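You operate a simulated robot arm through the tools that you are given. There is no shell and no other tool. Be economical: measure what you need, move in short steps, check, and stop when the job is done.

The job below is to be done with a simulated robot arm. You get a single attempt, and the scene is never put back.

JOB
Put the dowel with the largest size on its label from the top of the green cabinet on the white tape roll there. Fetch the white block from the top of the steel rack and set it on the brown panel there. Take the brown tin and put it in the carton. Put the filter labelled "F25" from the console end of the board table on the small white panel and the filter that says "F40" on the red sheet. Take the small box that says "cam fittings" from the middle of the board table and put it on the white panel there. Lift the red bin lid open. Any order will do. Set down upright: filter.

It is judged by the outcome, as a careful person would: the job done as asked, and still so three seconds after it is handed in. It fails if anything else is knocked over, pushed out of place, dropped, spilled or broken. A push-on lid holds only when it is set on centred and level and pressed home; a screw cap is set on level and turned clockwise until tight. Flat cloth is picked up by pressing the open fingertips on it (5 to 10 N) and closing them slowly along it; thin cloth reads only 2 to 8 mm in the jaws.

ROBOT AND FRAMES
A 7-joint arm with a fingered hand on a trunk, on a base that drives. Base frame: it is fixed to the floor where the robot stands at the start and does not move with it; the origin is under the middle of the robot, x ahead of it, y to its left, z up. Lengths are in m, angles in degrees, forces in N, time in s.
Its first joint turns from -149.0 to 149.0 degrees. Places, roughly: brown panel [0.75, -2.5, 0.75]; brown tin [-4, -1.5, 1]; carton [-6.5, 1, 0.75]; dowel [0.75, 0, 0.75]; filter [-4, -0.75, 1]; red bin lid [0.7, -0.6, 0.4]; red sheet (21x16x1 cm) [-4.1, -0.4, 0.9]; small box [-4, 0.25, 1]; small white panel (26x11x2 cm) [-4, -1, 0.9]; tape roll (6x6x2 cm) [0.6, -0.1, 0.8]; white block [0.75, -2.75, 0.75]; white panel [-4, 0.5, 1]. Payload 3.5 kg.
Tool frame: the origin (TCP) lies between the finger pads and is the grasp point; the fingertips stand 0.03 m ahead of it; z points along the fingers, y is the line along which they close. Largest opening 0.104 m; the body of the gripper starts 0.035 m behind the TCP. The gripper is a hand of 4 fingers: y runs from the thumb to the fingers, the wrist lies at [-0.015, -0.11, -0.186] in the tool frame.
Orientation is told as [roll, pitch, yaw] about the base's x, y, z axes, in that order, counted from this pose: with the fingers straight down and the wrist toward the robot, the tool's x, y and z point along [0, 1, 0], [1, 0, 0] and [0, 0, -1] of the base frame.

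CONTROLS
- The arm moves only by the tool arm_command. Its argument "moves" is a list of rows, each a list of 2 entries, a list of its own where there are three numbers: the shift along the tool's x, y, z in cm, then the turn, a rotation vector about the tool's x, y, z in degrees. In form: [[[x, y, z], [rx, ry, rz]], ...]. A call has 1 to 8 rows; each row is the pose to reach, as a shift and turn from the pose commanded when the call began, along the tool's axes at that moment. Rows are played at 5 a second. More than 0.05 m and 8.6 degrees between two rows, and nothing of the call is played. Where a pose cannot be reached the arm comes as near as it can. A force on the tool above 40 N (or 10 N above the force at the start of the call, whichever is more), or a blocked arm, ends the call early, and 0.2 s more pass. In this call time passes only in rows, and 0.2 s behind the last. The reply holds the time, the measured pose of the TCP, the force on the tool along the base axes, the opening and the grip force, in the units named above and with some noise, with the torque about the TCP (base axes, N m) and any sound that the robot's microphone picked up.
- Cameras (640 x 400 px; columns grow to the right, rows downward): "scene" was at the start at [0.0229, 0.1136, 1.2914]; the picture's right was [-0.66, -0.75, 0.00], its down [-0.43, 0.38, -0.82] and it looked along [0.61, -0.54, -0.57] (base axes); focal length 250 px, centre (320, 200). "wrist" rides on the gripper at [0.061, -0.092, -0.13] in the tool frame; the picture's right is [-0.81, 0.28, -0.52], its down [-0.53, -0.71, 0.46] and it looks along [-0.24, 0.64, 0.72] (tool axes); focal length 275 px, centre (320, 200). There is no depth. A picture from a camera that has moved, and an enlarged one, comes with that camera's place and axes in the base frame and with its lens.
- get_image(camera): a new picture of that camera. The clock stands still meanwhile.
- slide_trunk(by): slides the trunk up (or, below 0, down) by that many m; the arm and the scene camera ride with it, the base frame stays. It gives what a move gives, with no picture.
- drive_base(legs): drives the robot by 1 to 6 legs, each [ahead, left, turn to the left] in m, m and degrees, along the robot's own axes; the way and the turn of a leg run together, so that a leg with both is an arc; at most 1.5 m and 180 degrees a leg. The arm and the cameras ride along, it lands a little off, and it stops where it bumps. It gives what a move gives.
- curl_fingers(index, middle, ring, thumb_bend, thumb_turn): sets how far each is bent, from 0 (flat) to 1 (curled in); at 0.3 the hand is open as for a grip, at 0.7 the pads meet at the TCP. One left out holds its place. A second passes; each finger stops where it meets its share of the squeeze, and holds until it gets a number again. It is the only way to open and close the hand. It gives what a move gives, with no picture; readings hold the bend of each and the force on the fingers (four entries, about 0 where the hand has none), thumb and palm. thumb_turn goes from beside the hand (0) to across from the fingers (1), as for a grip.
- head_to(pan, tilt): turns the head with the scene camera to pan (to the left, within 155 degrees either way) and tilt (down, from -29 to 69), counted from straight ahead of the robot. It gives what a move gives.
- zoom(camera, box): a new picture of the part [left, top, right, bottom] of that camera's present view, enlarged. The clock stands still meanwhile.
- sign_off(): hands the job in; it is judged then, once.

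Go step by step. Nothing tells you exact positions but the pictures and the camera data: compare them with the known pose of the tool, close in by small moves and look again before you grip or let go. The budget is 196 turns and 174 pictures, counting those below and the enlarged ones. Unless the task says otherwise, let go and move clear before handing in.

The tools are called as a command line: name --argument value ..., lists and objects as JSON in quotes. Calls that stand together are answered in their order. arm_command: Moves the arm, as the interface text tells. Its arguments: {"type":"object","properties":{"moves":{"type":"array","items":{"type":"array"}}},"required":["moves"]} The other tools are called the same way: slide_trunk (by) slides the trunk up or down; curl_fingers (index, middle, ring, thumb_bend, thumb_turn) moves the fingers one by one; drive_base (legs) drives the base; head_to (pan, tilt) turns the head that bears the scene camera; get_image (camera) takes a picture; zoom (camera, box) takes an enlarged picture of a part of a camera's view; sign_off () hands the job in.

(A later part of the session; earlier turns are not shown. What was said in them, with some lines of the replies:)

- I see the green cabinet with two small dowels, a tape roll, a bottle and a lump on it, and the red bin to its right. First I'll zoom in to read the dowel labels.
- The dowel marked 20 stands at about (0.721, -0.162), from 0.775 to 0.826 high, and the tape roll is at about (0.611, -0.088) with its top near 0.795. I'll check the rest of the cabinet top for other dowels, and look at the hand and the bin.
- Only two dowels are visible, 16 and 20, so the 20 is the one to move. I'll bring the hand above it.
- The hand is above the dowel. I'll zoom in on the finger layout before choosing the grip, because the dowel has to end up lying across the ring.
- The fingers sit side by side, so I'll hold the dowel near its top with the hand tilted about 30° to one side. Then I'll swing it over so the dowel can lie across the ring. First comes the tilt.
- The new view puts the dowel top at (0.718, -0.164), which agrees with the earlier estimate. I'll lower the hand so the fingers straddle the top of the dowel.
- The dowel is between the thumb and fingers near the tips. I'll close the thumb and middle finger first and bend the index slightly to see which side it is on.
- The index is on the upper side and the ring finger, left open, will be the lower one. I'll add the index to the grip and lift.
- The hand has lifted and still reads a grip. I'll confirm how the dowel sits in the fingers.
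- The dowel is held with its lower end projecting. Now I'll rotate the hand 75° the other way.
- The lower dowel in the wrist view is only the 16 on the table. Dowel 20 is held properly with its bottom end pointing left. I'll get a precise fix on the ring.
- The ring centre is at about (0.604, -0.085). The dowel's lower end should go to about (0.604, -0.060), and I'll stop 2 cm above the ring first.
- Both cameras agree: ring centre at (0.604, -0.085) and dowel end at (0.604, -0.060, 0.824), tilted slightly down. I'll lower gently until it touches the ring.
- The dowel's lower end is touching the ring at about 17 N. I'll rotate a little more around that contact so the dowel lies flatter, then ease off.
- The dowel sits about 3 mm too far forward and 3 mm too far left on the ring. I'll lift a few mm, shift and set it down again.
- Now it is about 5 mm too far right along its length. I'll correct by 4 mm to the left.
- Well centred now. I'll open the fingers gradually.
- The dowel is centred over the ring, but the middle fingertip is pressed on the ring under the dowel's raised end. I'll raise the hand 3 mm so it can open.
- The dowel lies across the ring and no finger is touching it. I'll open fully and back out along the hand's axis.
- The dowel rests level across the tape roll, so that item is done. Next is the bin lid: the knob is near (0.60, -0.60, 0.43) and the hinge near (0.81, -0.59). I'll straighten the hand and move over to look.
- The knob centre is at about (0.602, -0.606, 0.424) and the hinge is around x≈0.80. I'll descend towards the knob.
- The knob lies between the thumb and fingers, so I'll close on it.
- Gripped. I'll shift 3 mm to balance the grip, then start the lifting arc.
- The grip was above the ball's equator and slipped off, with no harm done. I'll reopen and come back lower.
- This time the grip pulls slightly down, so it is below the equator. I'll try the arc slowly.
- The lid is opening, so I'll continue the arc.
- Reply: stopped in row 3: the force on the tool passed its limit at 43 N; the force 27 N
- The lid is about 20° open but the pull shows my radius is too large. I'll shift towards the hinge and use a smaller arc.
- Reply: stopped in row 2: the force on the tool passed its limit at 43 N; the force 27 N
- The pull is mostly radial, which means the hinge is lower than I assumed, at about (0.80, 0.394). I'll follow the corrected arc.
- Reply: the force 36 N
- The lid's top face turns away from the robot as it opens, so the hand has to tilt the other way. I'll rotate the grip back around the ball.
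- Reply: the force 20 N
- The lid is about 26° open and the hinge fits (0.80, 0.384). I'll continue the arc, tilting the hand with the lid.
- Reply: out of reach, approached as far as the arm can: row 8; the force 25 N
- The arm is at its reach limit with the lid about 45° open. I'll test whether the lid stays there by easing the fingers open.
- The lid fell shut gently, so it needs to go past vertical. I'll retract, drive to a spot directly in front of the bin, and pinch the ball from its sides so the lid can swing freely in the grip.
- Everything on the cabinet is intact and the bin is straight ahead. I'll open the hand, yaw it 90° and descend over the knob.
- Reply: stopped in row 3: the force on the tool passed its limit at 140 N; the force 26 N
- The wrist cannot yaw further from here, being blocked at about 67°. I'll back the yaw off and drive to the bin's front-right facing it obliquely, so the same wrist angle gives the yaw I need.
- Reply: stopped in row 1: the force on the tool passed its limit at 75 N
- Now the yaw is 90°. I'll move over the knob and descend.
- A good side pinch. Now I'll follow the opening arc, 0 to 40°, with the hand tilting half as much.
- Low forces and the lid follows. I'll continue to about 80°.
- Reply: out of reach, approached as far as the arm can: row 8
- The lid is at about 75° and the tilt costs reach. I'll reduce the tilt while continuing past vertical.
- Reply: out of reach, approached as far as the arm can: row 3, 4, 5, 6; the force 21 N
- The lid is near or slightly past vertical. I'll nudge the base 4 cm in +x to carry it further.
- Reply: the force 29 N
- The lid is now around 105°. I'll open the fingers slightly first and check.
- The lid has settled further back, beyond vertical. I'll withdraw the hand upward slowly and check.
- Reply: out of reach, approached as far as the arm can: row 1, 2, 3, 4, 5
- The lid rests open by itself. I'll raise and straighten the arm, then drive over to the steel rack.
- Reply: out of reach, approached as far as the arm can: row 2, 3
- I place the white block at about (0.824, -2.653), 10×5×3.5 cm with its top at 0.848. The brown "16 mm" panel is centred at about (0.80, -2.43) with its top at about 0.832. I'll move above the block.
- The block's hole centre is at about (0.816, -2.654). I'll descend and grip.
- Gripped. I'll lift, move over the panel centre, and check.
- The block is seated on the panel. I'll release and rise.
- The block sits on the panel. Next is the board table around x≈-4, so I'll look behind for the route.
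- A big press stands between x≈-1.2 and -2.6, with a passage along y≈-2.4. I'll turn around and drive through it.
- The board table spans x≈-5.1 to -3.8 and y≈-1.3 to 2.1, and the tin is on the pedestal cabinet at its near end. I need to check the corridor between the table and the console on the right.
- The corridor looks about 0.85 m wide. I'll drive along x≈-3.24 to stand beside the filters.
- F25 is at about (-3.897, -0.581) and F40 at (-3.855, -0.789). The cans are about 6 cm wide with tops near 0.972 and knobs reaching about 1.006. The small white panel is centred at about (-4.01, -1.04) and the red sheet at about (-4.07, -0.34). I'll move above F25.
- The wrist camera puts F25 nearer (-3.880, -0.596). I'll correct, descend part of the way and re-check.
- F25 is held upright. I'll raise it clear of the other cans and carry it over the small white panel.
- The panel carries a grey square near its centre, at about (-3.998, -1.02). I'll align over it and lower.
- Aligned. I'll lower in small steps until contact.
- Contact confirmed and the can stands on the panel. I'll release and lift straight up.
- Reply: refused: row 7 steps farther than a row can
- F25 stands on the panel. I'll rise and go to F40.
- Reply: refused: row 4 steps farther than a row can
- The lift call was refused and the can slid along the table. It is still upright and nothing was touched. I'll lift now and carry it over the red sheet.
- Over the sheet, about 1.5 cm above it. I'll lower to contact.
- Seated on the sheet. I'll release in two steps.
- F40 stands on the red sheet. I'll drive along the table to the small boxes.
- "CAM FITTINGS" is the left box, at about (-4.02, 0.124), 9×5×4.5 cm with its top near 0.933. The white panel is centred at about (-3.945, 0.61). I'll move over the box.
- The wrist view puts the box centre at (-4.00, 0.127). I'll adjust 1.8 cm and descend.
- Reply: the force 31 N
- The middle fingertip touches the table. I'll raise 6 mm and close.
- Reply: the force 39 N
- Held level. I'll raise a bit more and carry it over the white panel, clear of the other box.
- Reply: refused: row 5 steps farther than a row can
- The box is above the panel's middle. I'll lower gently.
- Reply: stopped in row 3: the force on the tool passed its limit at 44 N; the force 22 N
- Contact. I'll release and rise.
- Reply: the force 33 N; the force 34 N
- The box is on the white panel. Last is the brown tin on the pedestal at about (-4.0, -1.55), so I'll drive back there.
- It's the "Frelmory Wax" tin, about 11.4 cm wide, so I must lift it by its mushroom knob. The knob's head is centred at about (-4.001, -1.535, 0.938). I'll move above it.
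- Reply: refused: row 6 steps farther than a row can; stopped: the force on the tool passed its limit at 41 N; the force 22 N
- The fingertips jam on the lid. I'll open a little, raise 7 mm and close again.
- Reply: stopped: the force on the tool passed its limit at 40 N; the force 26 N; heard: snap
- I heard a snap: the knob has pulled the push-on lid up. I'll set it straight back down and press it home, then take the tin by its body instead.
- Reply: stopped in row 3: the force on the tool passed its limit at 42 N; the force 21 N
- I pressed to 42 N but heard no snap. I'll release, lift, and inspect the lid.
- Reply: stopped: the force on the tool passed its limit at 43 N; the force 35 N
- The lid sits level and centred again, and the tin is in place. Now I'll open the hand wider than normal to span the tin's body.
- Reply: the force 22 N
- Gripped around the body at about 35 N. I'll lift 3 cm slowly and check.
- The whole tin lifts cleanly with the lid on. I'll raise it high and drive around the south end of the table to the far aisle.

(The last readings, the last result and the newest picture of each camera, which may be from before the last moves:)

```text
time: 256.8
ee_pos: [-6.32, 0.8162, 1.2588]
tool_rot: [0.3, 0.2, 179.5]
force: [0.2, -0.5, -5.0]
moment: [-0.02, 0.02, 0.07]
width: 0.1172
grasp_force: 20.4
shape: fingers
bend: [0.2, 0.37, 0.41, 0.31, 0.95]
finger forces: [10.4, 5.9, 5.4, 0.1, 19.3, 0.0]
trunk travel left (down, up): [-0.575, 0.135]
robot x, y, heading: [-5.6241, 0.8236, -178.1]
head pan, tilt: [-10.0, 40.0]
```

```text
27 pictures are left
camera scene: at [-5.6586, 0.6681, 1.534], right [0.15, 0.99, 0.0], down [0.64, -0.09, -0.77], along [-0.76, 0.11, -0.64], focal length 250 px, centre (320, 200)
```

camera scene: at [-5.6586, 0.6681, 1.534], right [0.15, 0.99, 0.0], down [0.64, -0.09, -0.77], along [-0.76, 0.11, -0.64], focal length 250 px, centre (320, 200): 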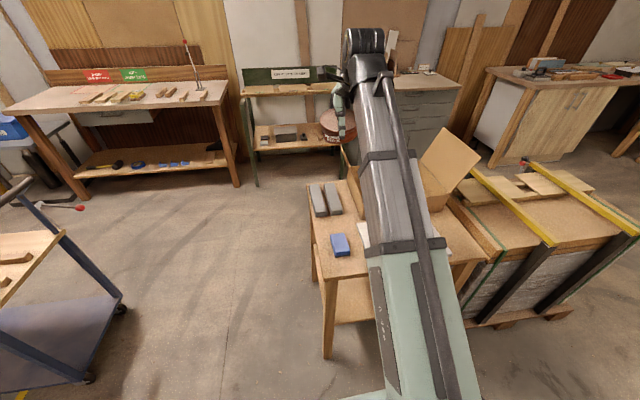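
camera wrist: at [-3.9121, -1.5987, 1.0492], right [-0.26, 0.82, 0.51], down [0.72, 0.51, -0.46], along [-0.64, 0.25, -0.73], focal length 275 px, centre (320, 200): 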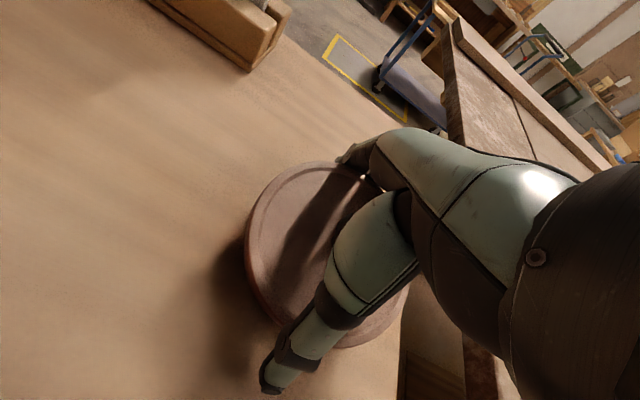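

arm_command --moves '[[[4.5, 0, 0], [0, 0, 0]], [[9, 0, 0], [0, 0, 0]], [[13.5, 0, 0], [0, 0, 0]], [[18, 0, 0], [0, 0, 0]], [[22.5, 0, 0], [0, 0, 0]], [[27, 0, 0], [0, 0, 0]]]'

get_image --camera "scene"

get_image --camera "wrist"

```text
time: 258.2
ee_pos: [-6.3196, 0.5481, 1.2611]
tool_rot: [0.4, 0.2, 179.6]
force: [-0.4, -0.1, -5.7]
moment: [-0.02, -0.01, 0.01]
width: 0.117
grasp_force: 20.9
shape: fingers
bend: [0.2, 0.37, 0.41, 0.31, 0.95]
finger forces: [10.6, 5.7, 5.5, 0.0, 19.2, 0.0]
trunk travel left (down, up): [-0.575, 0.135]
robot x, y, heading: [-5.6258, 0.8244, -178.5]
head pan, tilt: [-10.0, 40.0]
```

```text
26 pictures are left
camera scene: at [-5.6587, 0.6672, 1.5338], right [0.15, 0.99, 0.0], down [0.64, -0.09, -0.77], along [-0.76, 0.11, -0.64], focal length 250 px, centre (320, 200)
```

scene: 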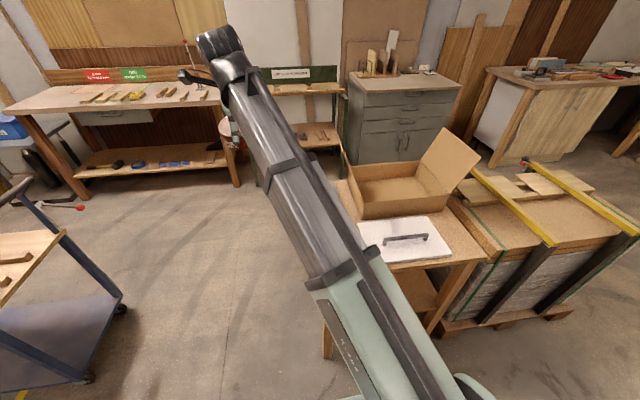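

```text
25 pictures are left
camera wrist: at [-6.2297, 0.4868, 1.3922], right [-0.27, 0.82, 0.51], down [0.72, 0.52, -0.46], along [-0.64, 0.24, -0.73], focal length 275 px, centre (320, 200)
```

wrist: 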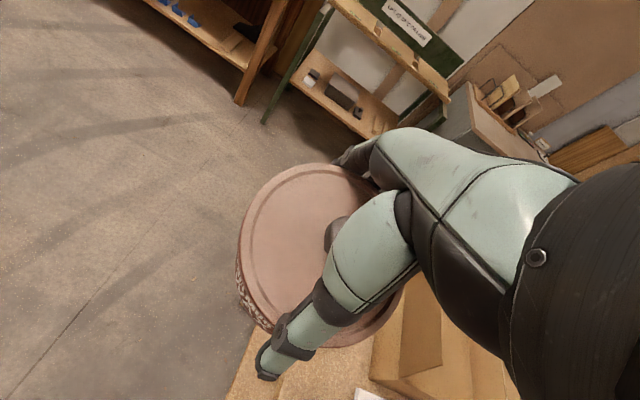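

zoom --camera "scene" --box '[320, 110, 500, 280]'

```text
2.35 times, centred on (410, 195) of scene
camera zoom: at [-5.6587, 0.6672, 1.5338], right [0.15, 0.99, 0.0], down [0.64, -0.09, -0.77], along [-0.76, 0.11, -0.64], focal length 588 px, centre (108, 212)
```

zoom: 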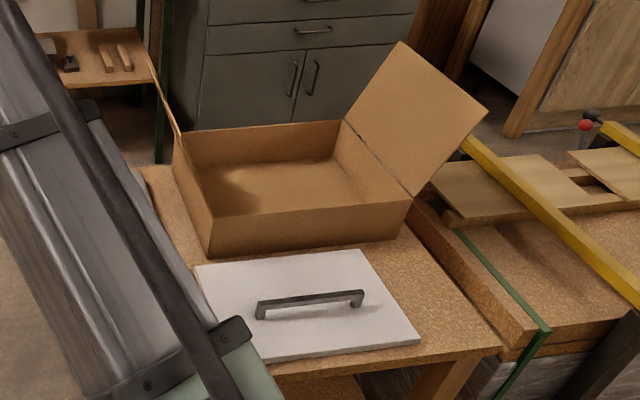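

The carton opening spans about x -6.74 to -6.46 and y 0.98 to 1.38, with its centre near (-6.60, 1.18). I'll line the base up and bring the tin over it.

drive_base --legs '[[0, -0.36, -1.5], [0.1, 0, 0]]'

get_image --camera "wrist"

```text
time: 261.3
ee_pos: [-6.4358, 0.9241, 1.2606]
tool_rot: [0.3, 0.1, 178.1]
force: [-0.3, -0.1, -5.7]
moment: [-0.03, -0.03, -0.02]
width: 0.1168
grasp_force: 20.7
shape: fingers
bend: [0.2, 0.37, 0.41, 0.31, 0.95]
finger forces: [10.7, 5.9, 5.6, 0.0, 19.1, 0.0]
trunk travel left (down, up): [-0.575, 0.135]
robot x, y, heading: [-5.7326, 1.1786, -180.2]
head pan, tilt: [-10.0, 40.0]
```

```text
23 pictures are left
camera wrist: at [-6.3468, 0.86, 1.3917], right [-0.25, 0.82, 0.51], down [0.73, 0.51, -0.46], along [-0.63, 0.26, -0.73], focal length 275 px, centre (320, 200)
```

wrist: 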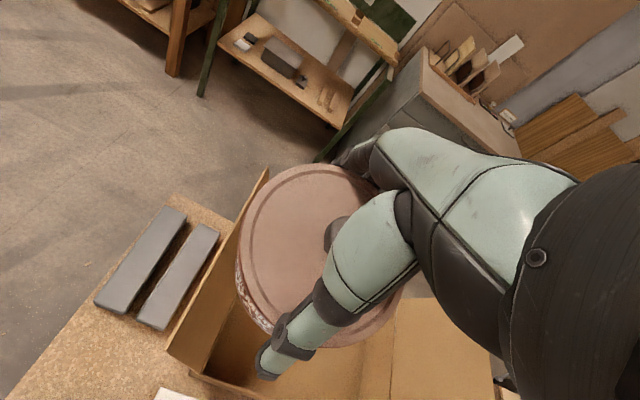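

arm_command --moves '[[[-3.6, 2.46, 0], [0, 0, 0]], [[-7.2, 4.92, 0], [0, 0, 0]], [[-10.8, 7.4, 0], [0, 0, 0]], [[-14.4, 9.85, 0], [0, 0, 0]], [[-18, 12.3, 0], [0, 0, 0]], [[-21.5, 14.8, 0], [0, 0, 0]], [[-25, 17.2, 0], [0, 0, 0]]]'

get_image --camera "wrist"

get_image --camera "scene"

```text
time: 262.9
ee_pos: [-6.5982, 1.1786, 1.2588]
tool_rot: [0.5, 0.1, 178.2]
force: [0.3, -0.4, -5.5]
moment: [-0.02, -0.02, -0.01]
width: 0.1162
grasp_force: 20.3
shape: fingers
bend: [0.2, 0.37, 0.41, 0.32, 0.95]
finger forces: [10.0, 6.0, 5.8, 0.0, 18.8, 0.0]
trunk travel left (down, up): [-0.575, 0.135]
robot x, y, heading: [-5.7321, 1.1791, -179.8]
head pan, tilt: [-10.0, 40.0]
```

```text
22 pictures are left
camera wrist: at [-6.5093, 1.1164, 1.3905], right [-0.25, 0.82, 0.51], down [0.73, 0.51, -0.46], along [-0.63, 0.26, -0.73], focal length 275 px, centre (320, 200)
```

wrist: 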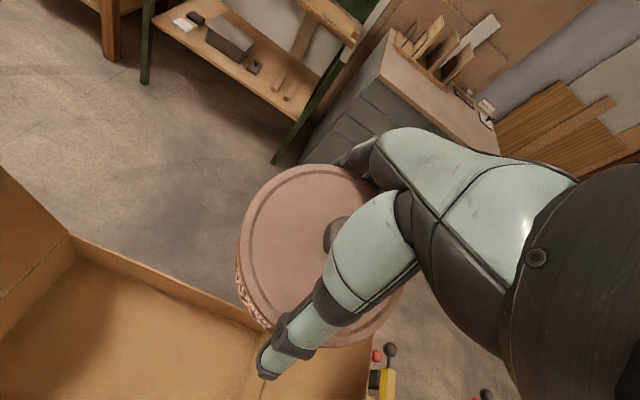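

```text
21 pictures are left
camera scene: at [-5.7705, 1.0255, 1.534], right [0.17, 0.99, 0.0], down [0.63, -0.11, -0.77], along [-0.75, 0.13, -0.64], focal length 250 px, centre (320, 200)
```

scene: 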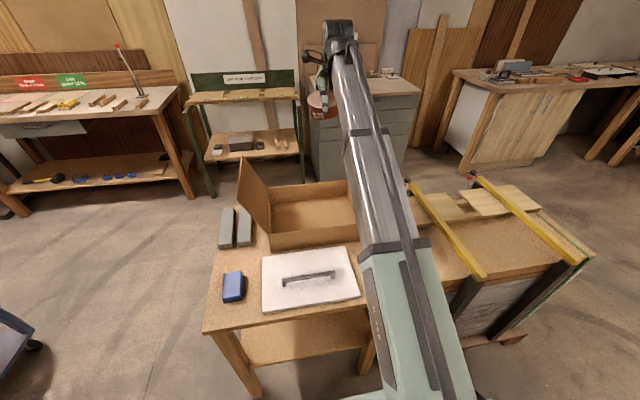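

Triangulating again, the carton rim is at z≈0.90, so its centre is nearer (-6.495, 1.125). I'll shift there and lower part of the way.

arm_command --moves '[[[1.7, -3.5, 0], [0, 0, 0]], [[3.4, -7, 0], [0, 0, 0]], [[5.06, -10.5, 0.5], [0, 0, 0]], [[5.06, -10.5, 5], [0, 0, 0]], [[5.06, -10.5, 9.5], [0, 0, 0]], [[5.06, -10.5, 14], [0, 0, 0]]]'

get_image --camera "wrist"

zoom --camera "scene" --box '[210, 80, 400, 280]'

```text
time: 264.3
ee_pos: [-6.4914, 1.1232, 1.1192]
tool_rot: [0.5, 0.1, 178.3]
force: [0.2, 0.0, -5.6]
moment: [0.0, 0.01, 0.0]
width: 0.1152
grasp_force: 19.6
shape: fingers
bend: [0.2, 0.37, 0.41, 0.32, 0.95]
finger forces: [9.6, 6.1, 5.8, 0.0, 18.3, 0.1]
trunk travel left (down, up): [-0.575, 0.135]
robot x, y, heading: [-5.734, 1.1788, -180.1]
head pan, tilt: [-10.0, 40.0]
```

```text
20 pictures are left
camera wrist: at [-6.4027, 1.0604, 1.2513], right [-0.25, 0.82, 0.51], down [0.73, 0.51, -0.46], along [-0.63, 0.26, -0.73], focal length 275 px, centre (320, 200)
```

wrist: 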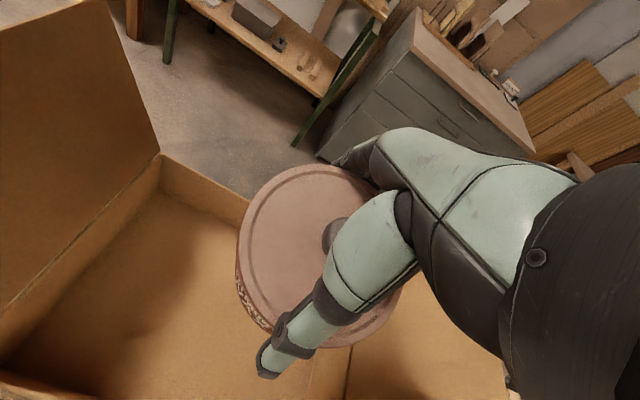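

```text
2.00 times, centred on (305, 180) of scene
camera zoom: at [-5.77, 1.025, 1.534], right [0.17, 0.99, 0.0], down [0.63, -0.11, -0.77], along [-0.75, 0.13, -0.64], focal length 500 px, centre (350, 240)
```

zoom: 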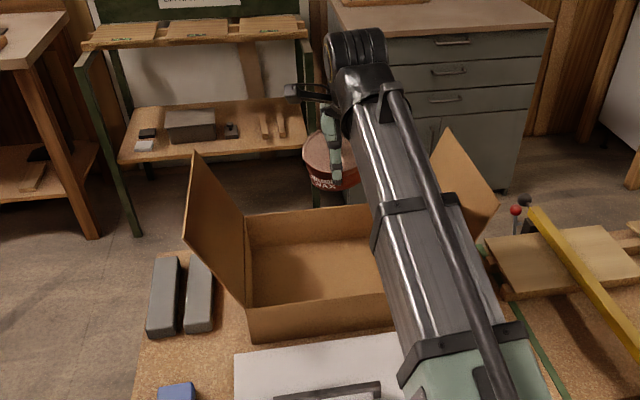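

The views agree: carton centre about (-6.505, 1.123) with its floor near 0.80. I'll lower the tin inside.

arm_command --moves '[[[0, 1.2, 3.5], [0, 0, 0]], [[0, 1.2, 7.5], [0, 0, 0]], [[0, 1.2, 11.5], [0, 0, 0]], [[0, 1.2, 15.5], [0, 0, 0]], [[0, 1.2, 19], [0, 0, 0]], [[0, 1.2, 22], [0, 0, 0]]]'

zoom --camera "scene" --box '[250, 120, 390, 270]'

```text
time: 265.7
ee_pos: [-6.5062, 1.1217, 0.8988]
tool_rot: [0.6, 0.3, 178.1]
force: [-0.1, 0.2, -6.3]
moment: [0.02, -0.01, 0.02]
width: 0.1143
grasp_force: 19.2
shape: fingers
bend: [0.21, 0.37, 0.41, 0.32, 0.95]
finger forces: [8.8, 6.3, 5.6, 0.0, 17.6, 0.0]
trunk travel left (down, up): [-0.575, 0.135]
robot x, y, heading: [-5.7311, 1.178, -179.8]
head pan, tilt: [-10.0, 40.0]
```

```text
2.67 times, centred on (320, 195) of scene
camera zoom: at [-5.7702, 1.0251, 1.534], right [0.17, 0.99, 0.0], down [0.63, -0.11, -0.77], along [-0.75, 0.13, -0.64], focal length 667 px, centre (320, 213)
```

zoom: 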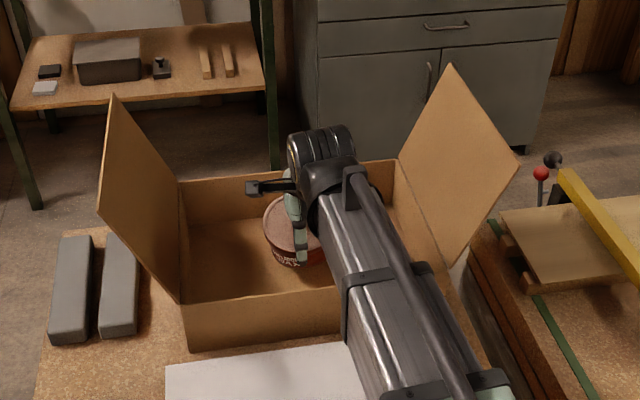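

Inside the carton now. I'll continue down in small steps to the floor.

arm_command --moves '[[[0, 0, 1.5], [0, 0, 0]], [[0, 0, 3], [0, 0, 0]], [[0, 0, 4], [0, 0, 0]], [[0, 0, 4.6], [0, 0, 0]], [[0, 0, 5.0], [0, 0, 0]], [[0, 0, 5.4], [0, 0, 0]], [[0, 0, 5.8], [0, 0, 0]]]'

```text
time: 267.3
ee_pos: [-6.5071, 1.1232, 0.8486]
tool_rot: [0.6, -0.5, 178.0]
force: [-1.3, 2.8, 24.5]
moment: [-0.3, -1.31, 0.08]
width: 0.1192
grasp_force: 26.8
shape: fingers
bend: [0.2, 0.37, 0.41, 0.31, 0.96]
finger forces: [11.3, 5.1, 6.4, 0.0, 31.0, 0.0]
trunk travel left (down, up): [-0.575, 0.135]
robot x, y, heading: [-5.7335, 1.1779, -179.9]
head pan, tilt: [-10.0, 40.0]
stopped in row 7: the force on the tool passed its limit at 44 N (the readings are from after the stop); the commanded pose is now the measured one
```

On the carton floor. I'll release and lift straight out.

curl_fingers --index 0.12 --middle 0.2 --ring 0.2 --thumb_bend 0.14

arm_command --moves '[[[0, 0, -1], [0, 0, 0]], [[0, 0, -3], [0, 0, 0]], [[0, 0, -7], [0, 0, 0]], [[0, 0, -11], [0, 0, 0]], [[0, 0, -15], [0, 0, 0]], [[0, 0, -19.5], [0, 0, 0]], [[0, 0, -24], [0, 0, 0]], [[0, 0, -28], [0, 0, 0]]]'

get_image --camera "wrist"

```text
time: 268.3
ee_pos: [-6.5067, 1.123, 0.8452]
tool_rot: [0.5, -0.2, 178.2]
force: [0.0, -0.6, 1.9]
moment: [-0.01, -0.02, -0.03]
width: 0.1426
grasp_force: 1.2
shape: fingers
bend: [0.12, 0.2, 0.2, 0.12, 0.97]
finger forces: [0.0, 0.0, 0.1, 0.1, 1.6, 0.0]
trunk travel left (down, up): [-0.575, 0.135]
robot x, y, heading: [-5.7355, 1.1774, -180.1]
head pan, tilt: [-10.0, 40.0]
```

```text
time: 270.1
ee_pos: [-6.5052, 1.1234, 1.1258]
tool_rot: [0.5, -0.3, 178.1]
force: [0.0, -0.2, -0.4]
moment: [-0.04, 0.01, -0.01]
width: 0.141
grasp_force: 0.0
shape: fingers
bend: [0.12, 0.2, 0.2, 0.14, 0.97]
finger forces: [0.1, 0.0, 0.0, 0.1, 0.0, 0.0]
trunk travel left (down, up): [-0.575, 0.135]
robot x, y, heading: [-5.7288, 1.1776, -179.9]
head pan, tilt: [-10.0, 40.0]
```

```text
17 pictures are left
camera wrist: at [-6.4163, 1.0598, 1.2571], right [-0.25, 0.82, 0.51], down [0.73, 0.5, -0.46], along [-0.64, 0.26, -0.72], focal length 275 px, centre (320, 200)
```

wrist: 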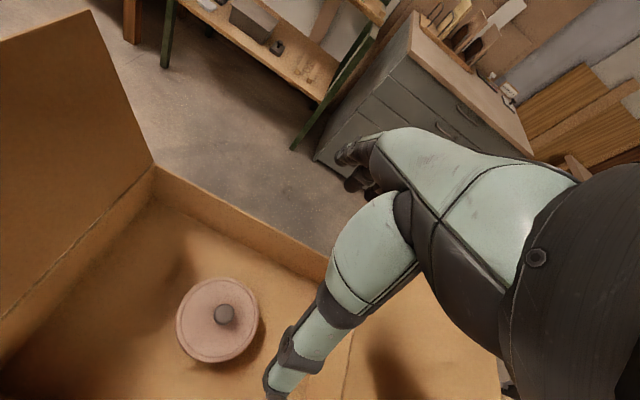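

The tin is in the carton. I'll check the lid closely and confirm everything is clear.

zoom --camera "wrist" --box '[160, 260, 280, 380]'

```text
3.33 times, centred on (220, 320) of wrist
camera zoom: at [-6.4163, 1.0598, 1.2571], right [-0.25, 0.82, 0.51], down [0.73, 0.5, -0.46], along [-0.64, 0.26, -0.72], focal length 918 px, centre (653, -200)
```

zoom: 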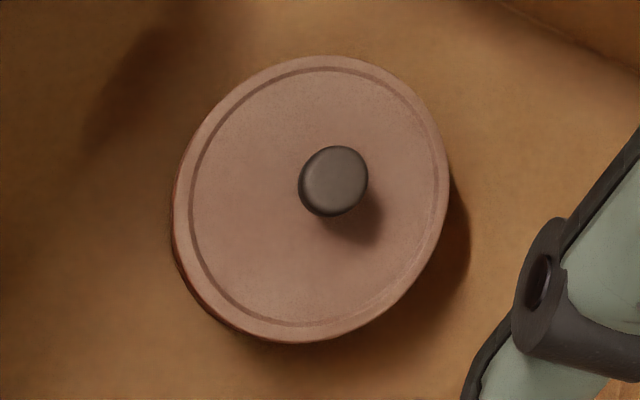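

The lid is level and on. One last look back at the board table before handing in.

head_to --pan 128 --tilt 15

zoom --camera "scene" --box '[160, 120, 480, 320]'

```text
time: 272.3
ee_pos: [-6.5062, 1.1223, 1.1247]
tool_rot: [0.5, -0.2, 178.1]
force: [-0.3, 0.0, 1.0]
moment: [0.01, -0.03, -0.02]
width: 0.1408
grasp_force: 0.0
shape: fingers
bend: [0.12, 0.2, 0.2, 0.14, 0.97]
finger forces: [0.0, 0.0, 0.1, 0.0, 0.0, 0.0]
trunk travel left (down, up): [-0.575, 0.135]
robot x, y, heading: [-5.7326, 1.1794, -179.9]
head pan, tilt: [128.0, 15.0]
```

```text
2.00 times, centred on (320, 220) of scene
camera zoom: at [-5.6283, 0.937, 1.5735], right [-0.79, -0.62, 0.0], down [-0.16, 0.2, -0.97], along [0.6, -0.76, -0.26], focal length 500 px, centre (320, 160)
```

zoom: 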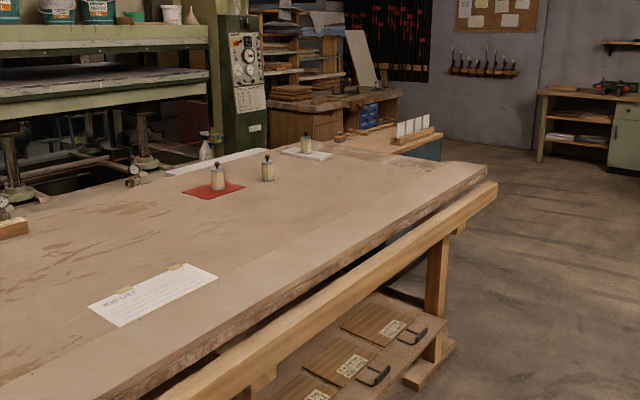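

The filters stand upright on their panels, the hand is empty and clear, and every item is in place. I'm handing in.

sign_off

```text
The job is handed in.
```

I did all the moves and handed the job in; the one thing I can't confirm is the wax tin's lid.

- **Tin lid:** my first lift, by the knob, pulled the push-on lid loose with an audible snap. I set it back level and centred and pressed to about 42 N, but heard no click when it seated. It stayed on while I carried the tin by its body into the carton.
- **Dowel:** the 20 dowel lies on its side across the white tape roll.
- **White block:** it is on the brown panel.
- **Filters:** F25 stands upright on the small white panel and F40 stands upright on the red sheet. F40 slid a short way along the table before I lifted it, but it stayed upright and touched nothing.
- **Small box:** the "cam fittings" box is on the white panel.
- **Bin lid:** it slipped and fell shut once while I was opening it. It is now past vertical and stays open on its own.
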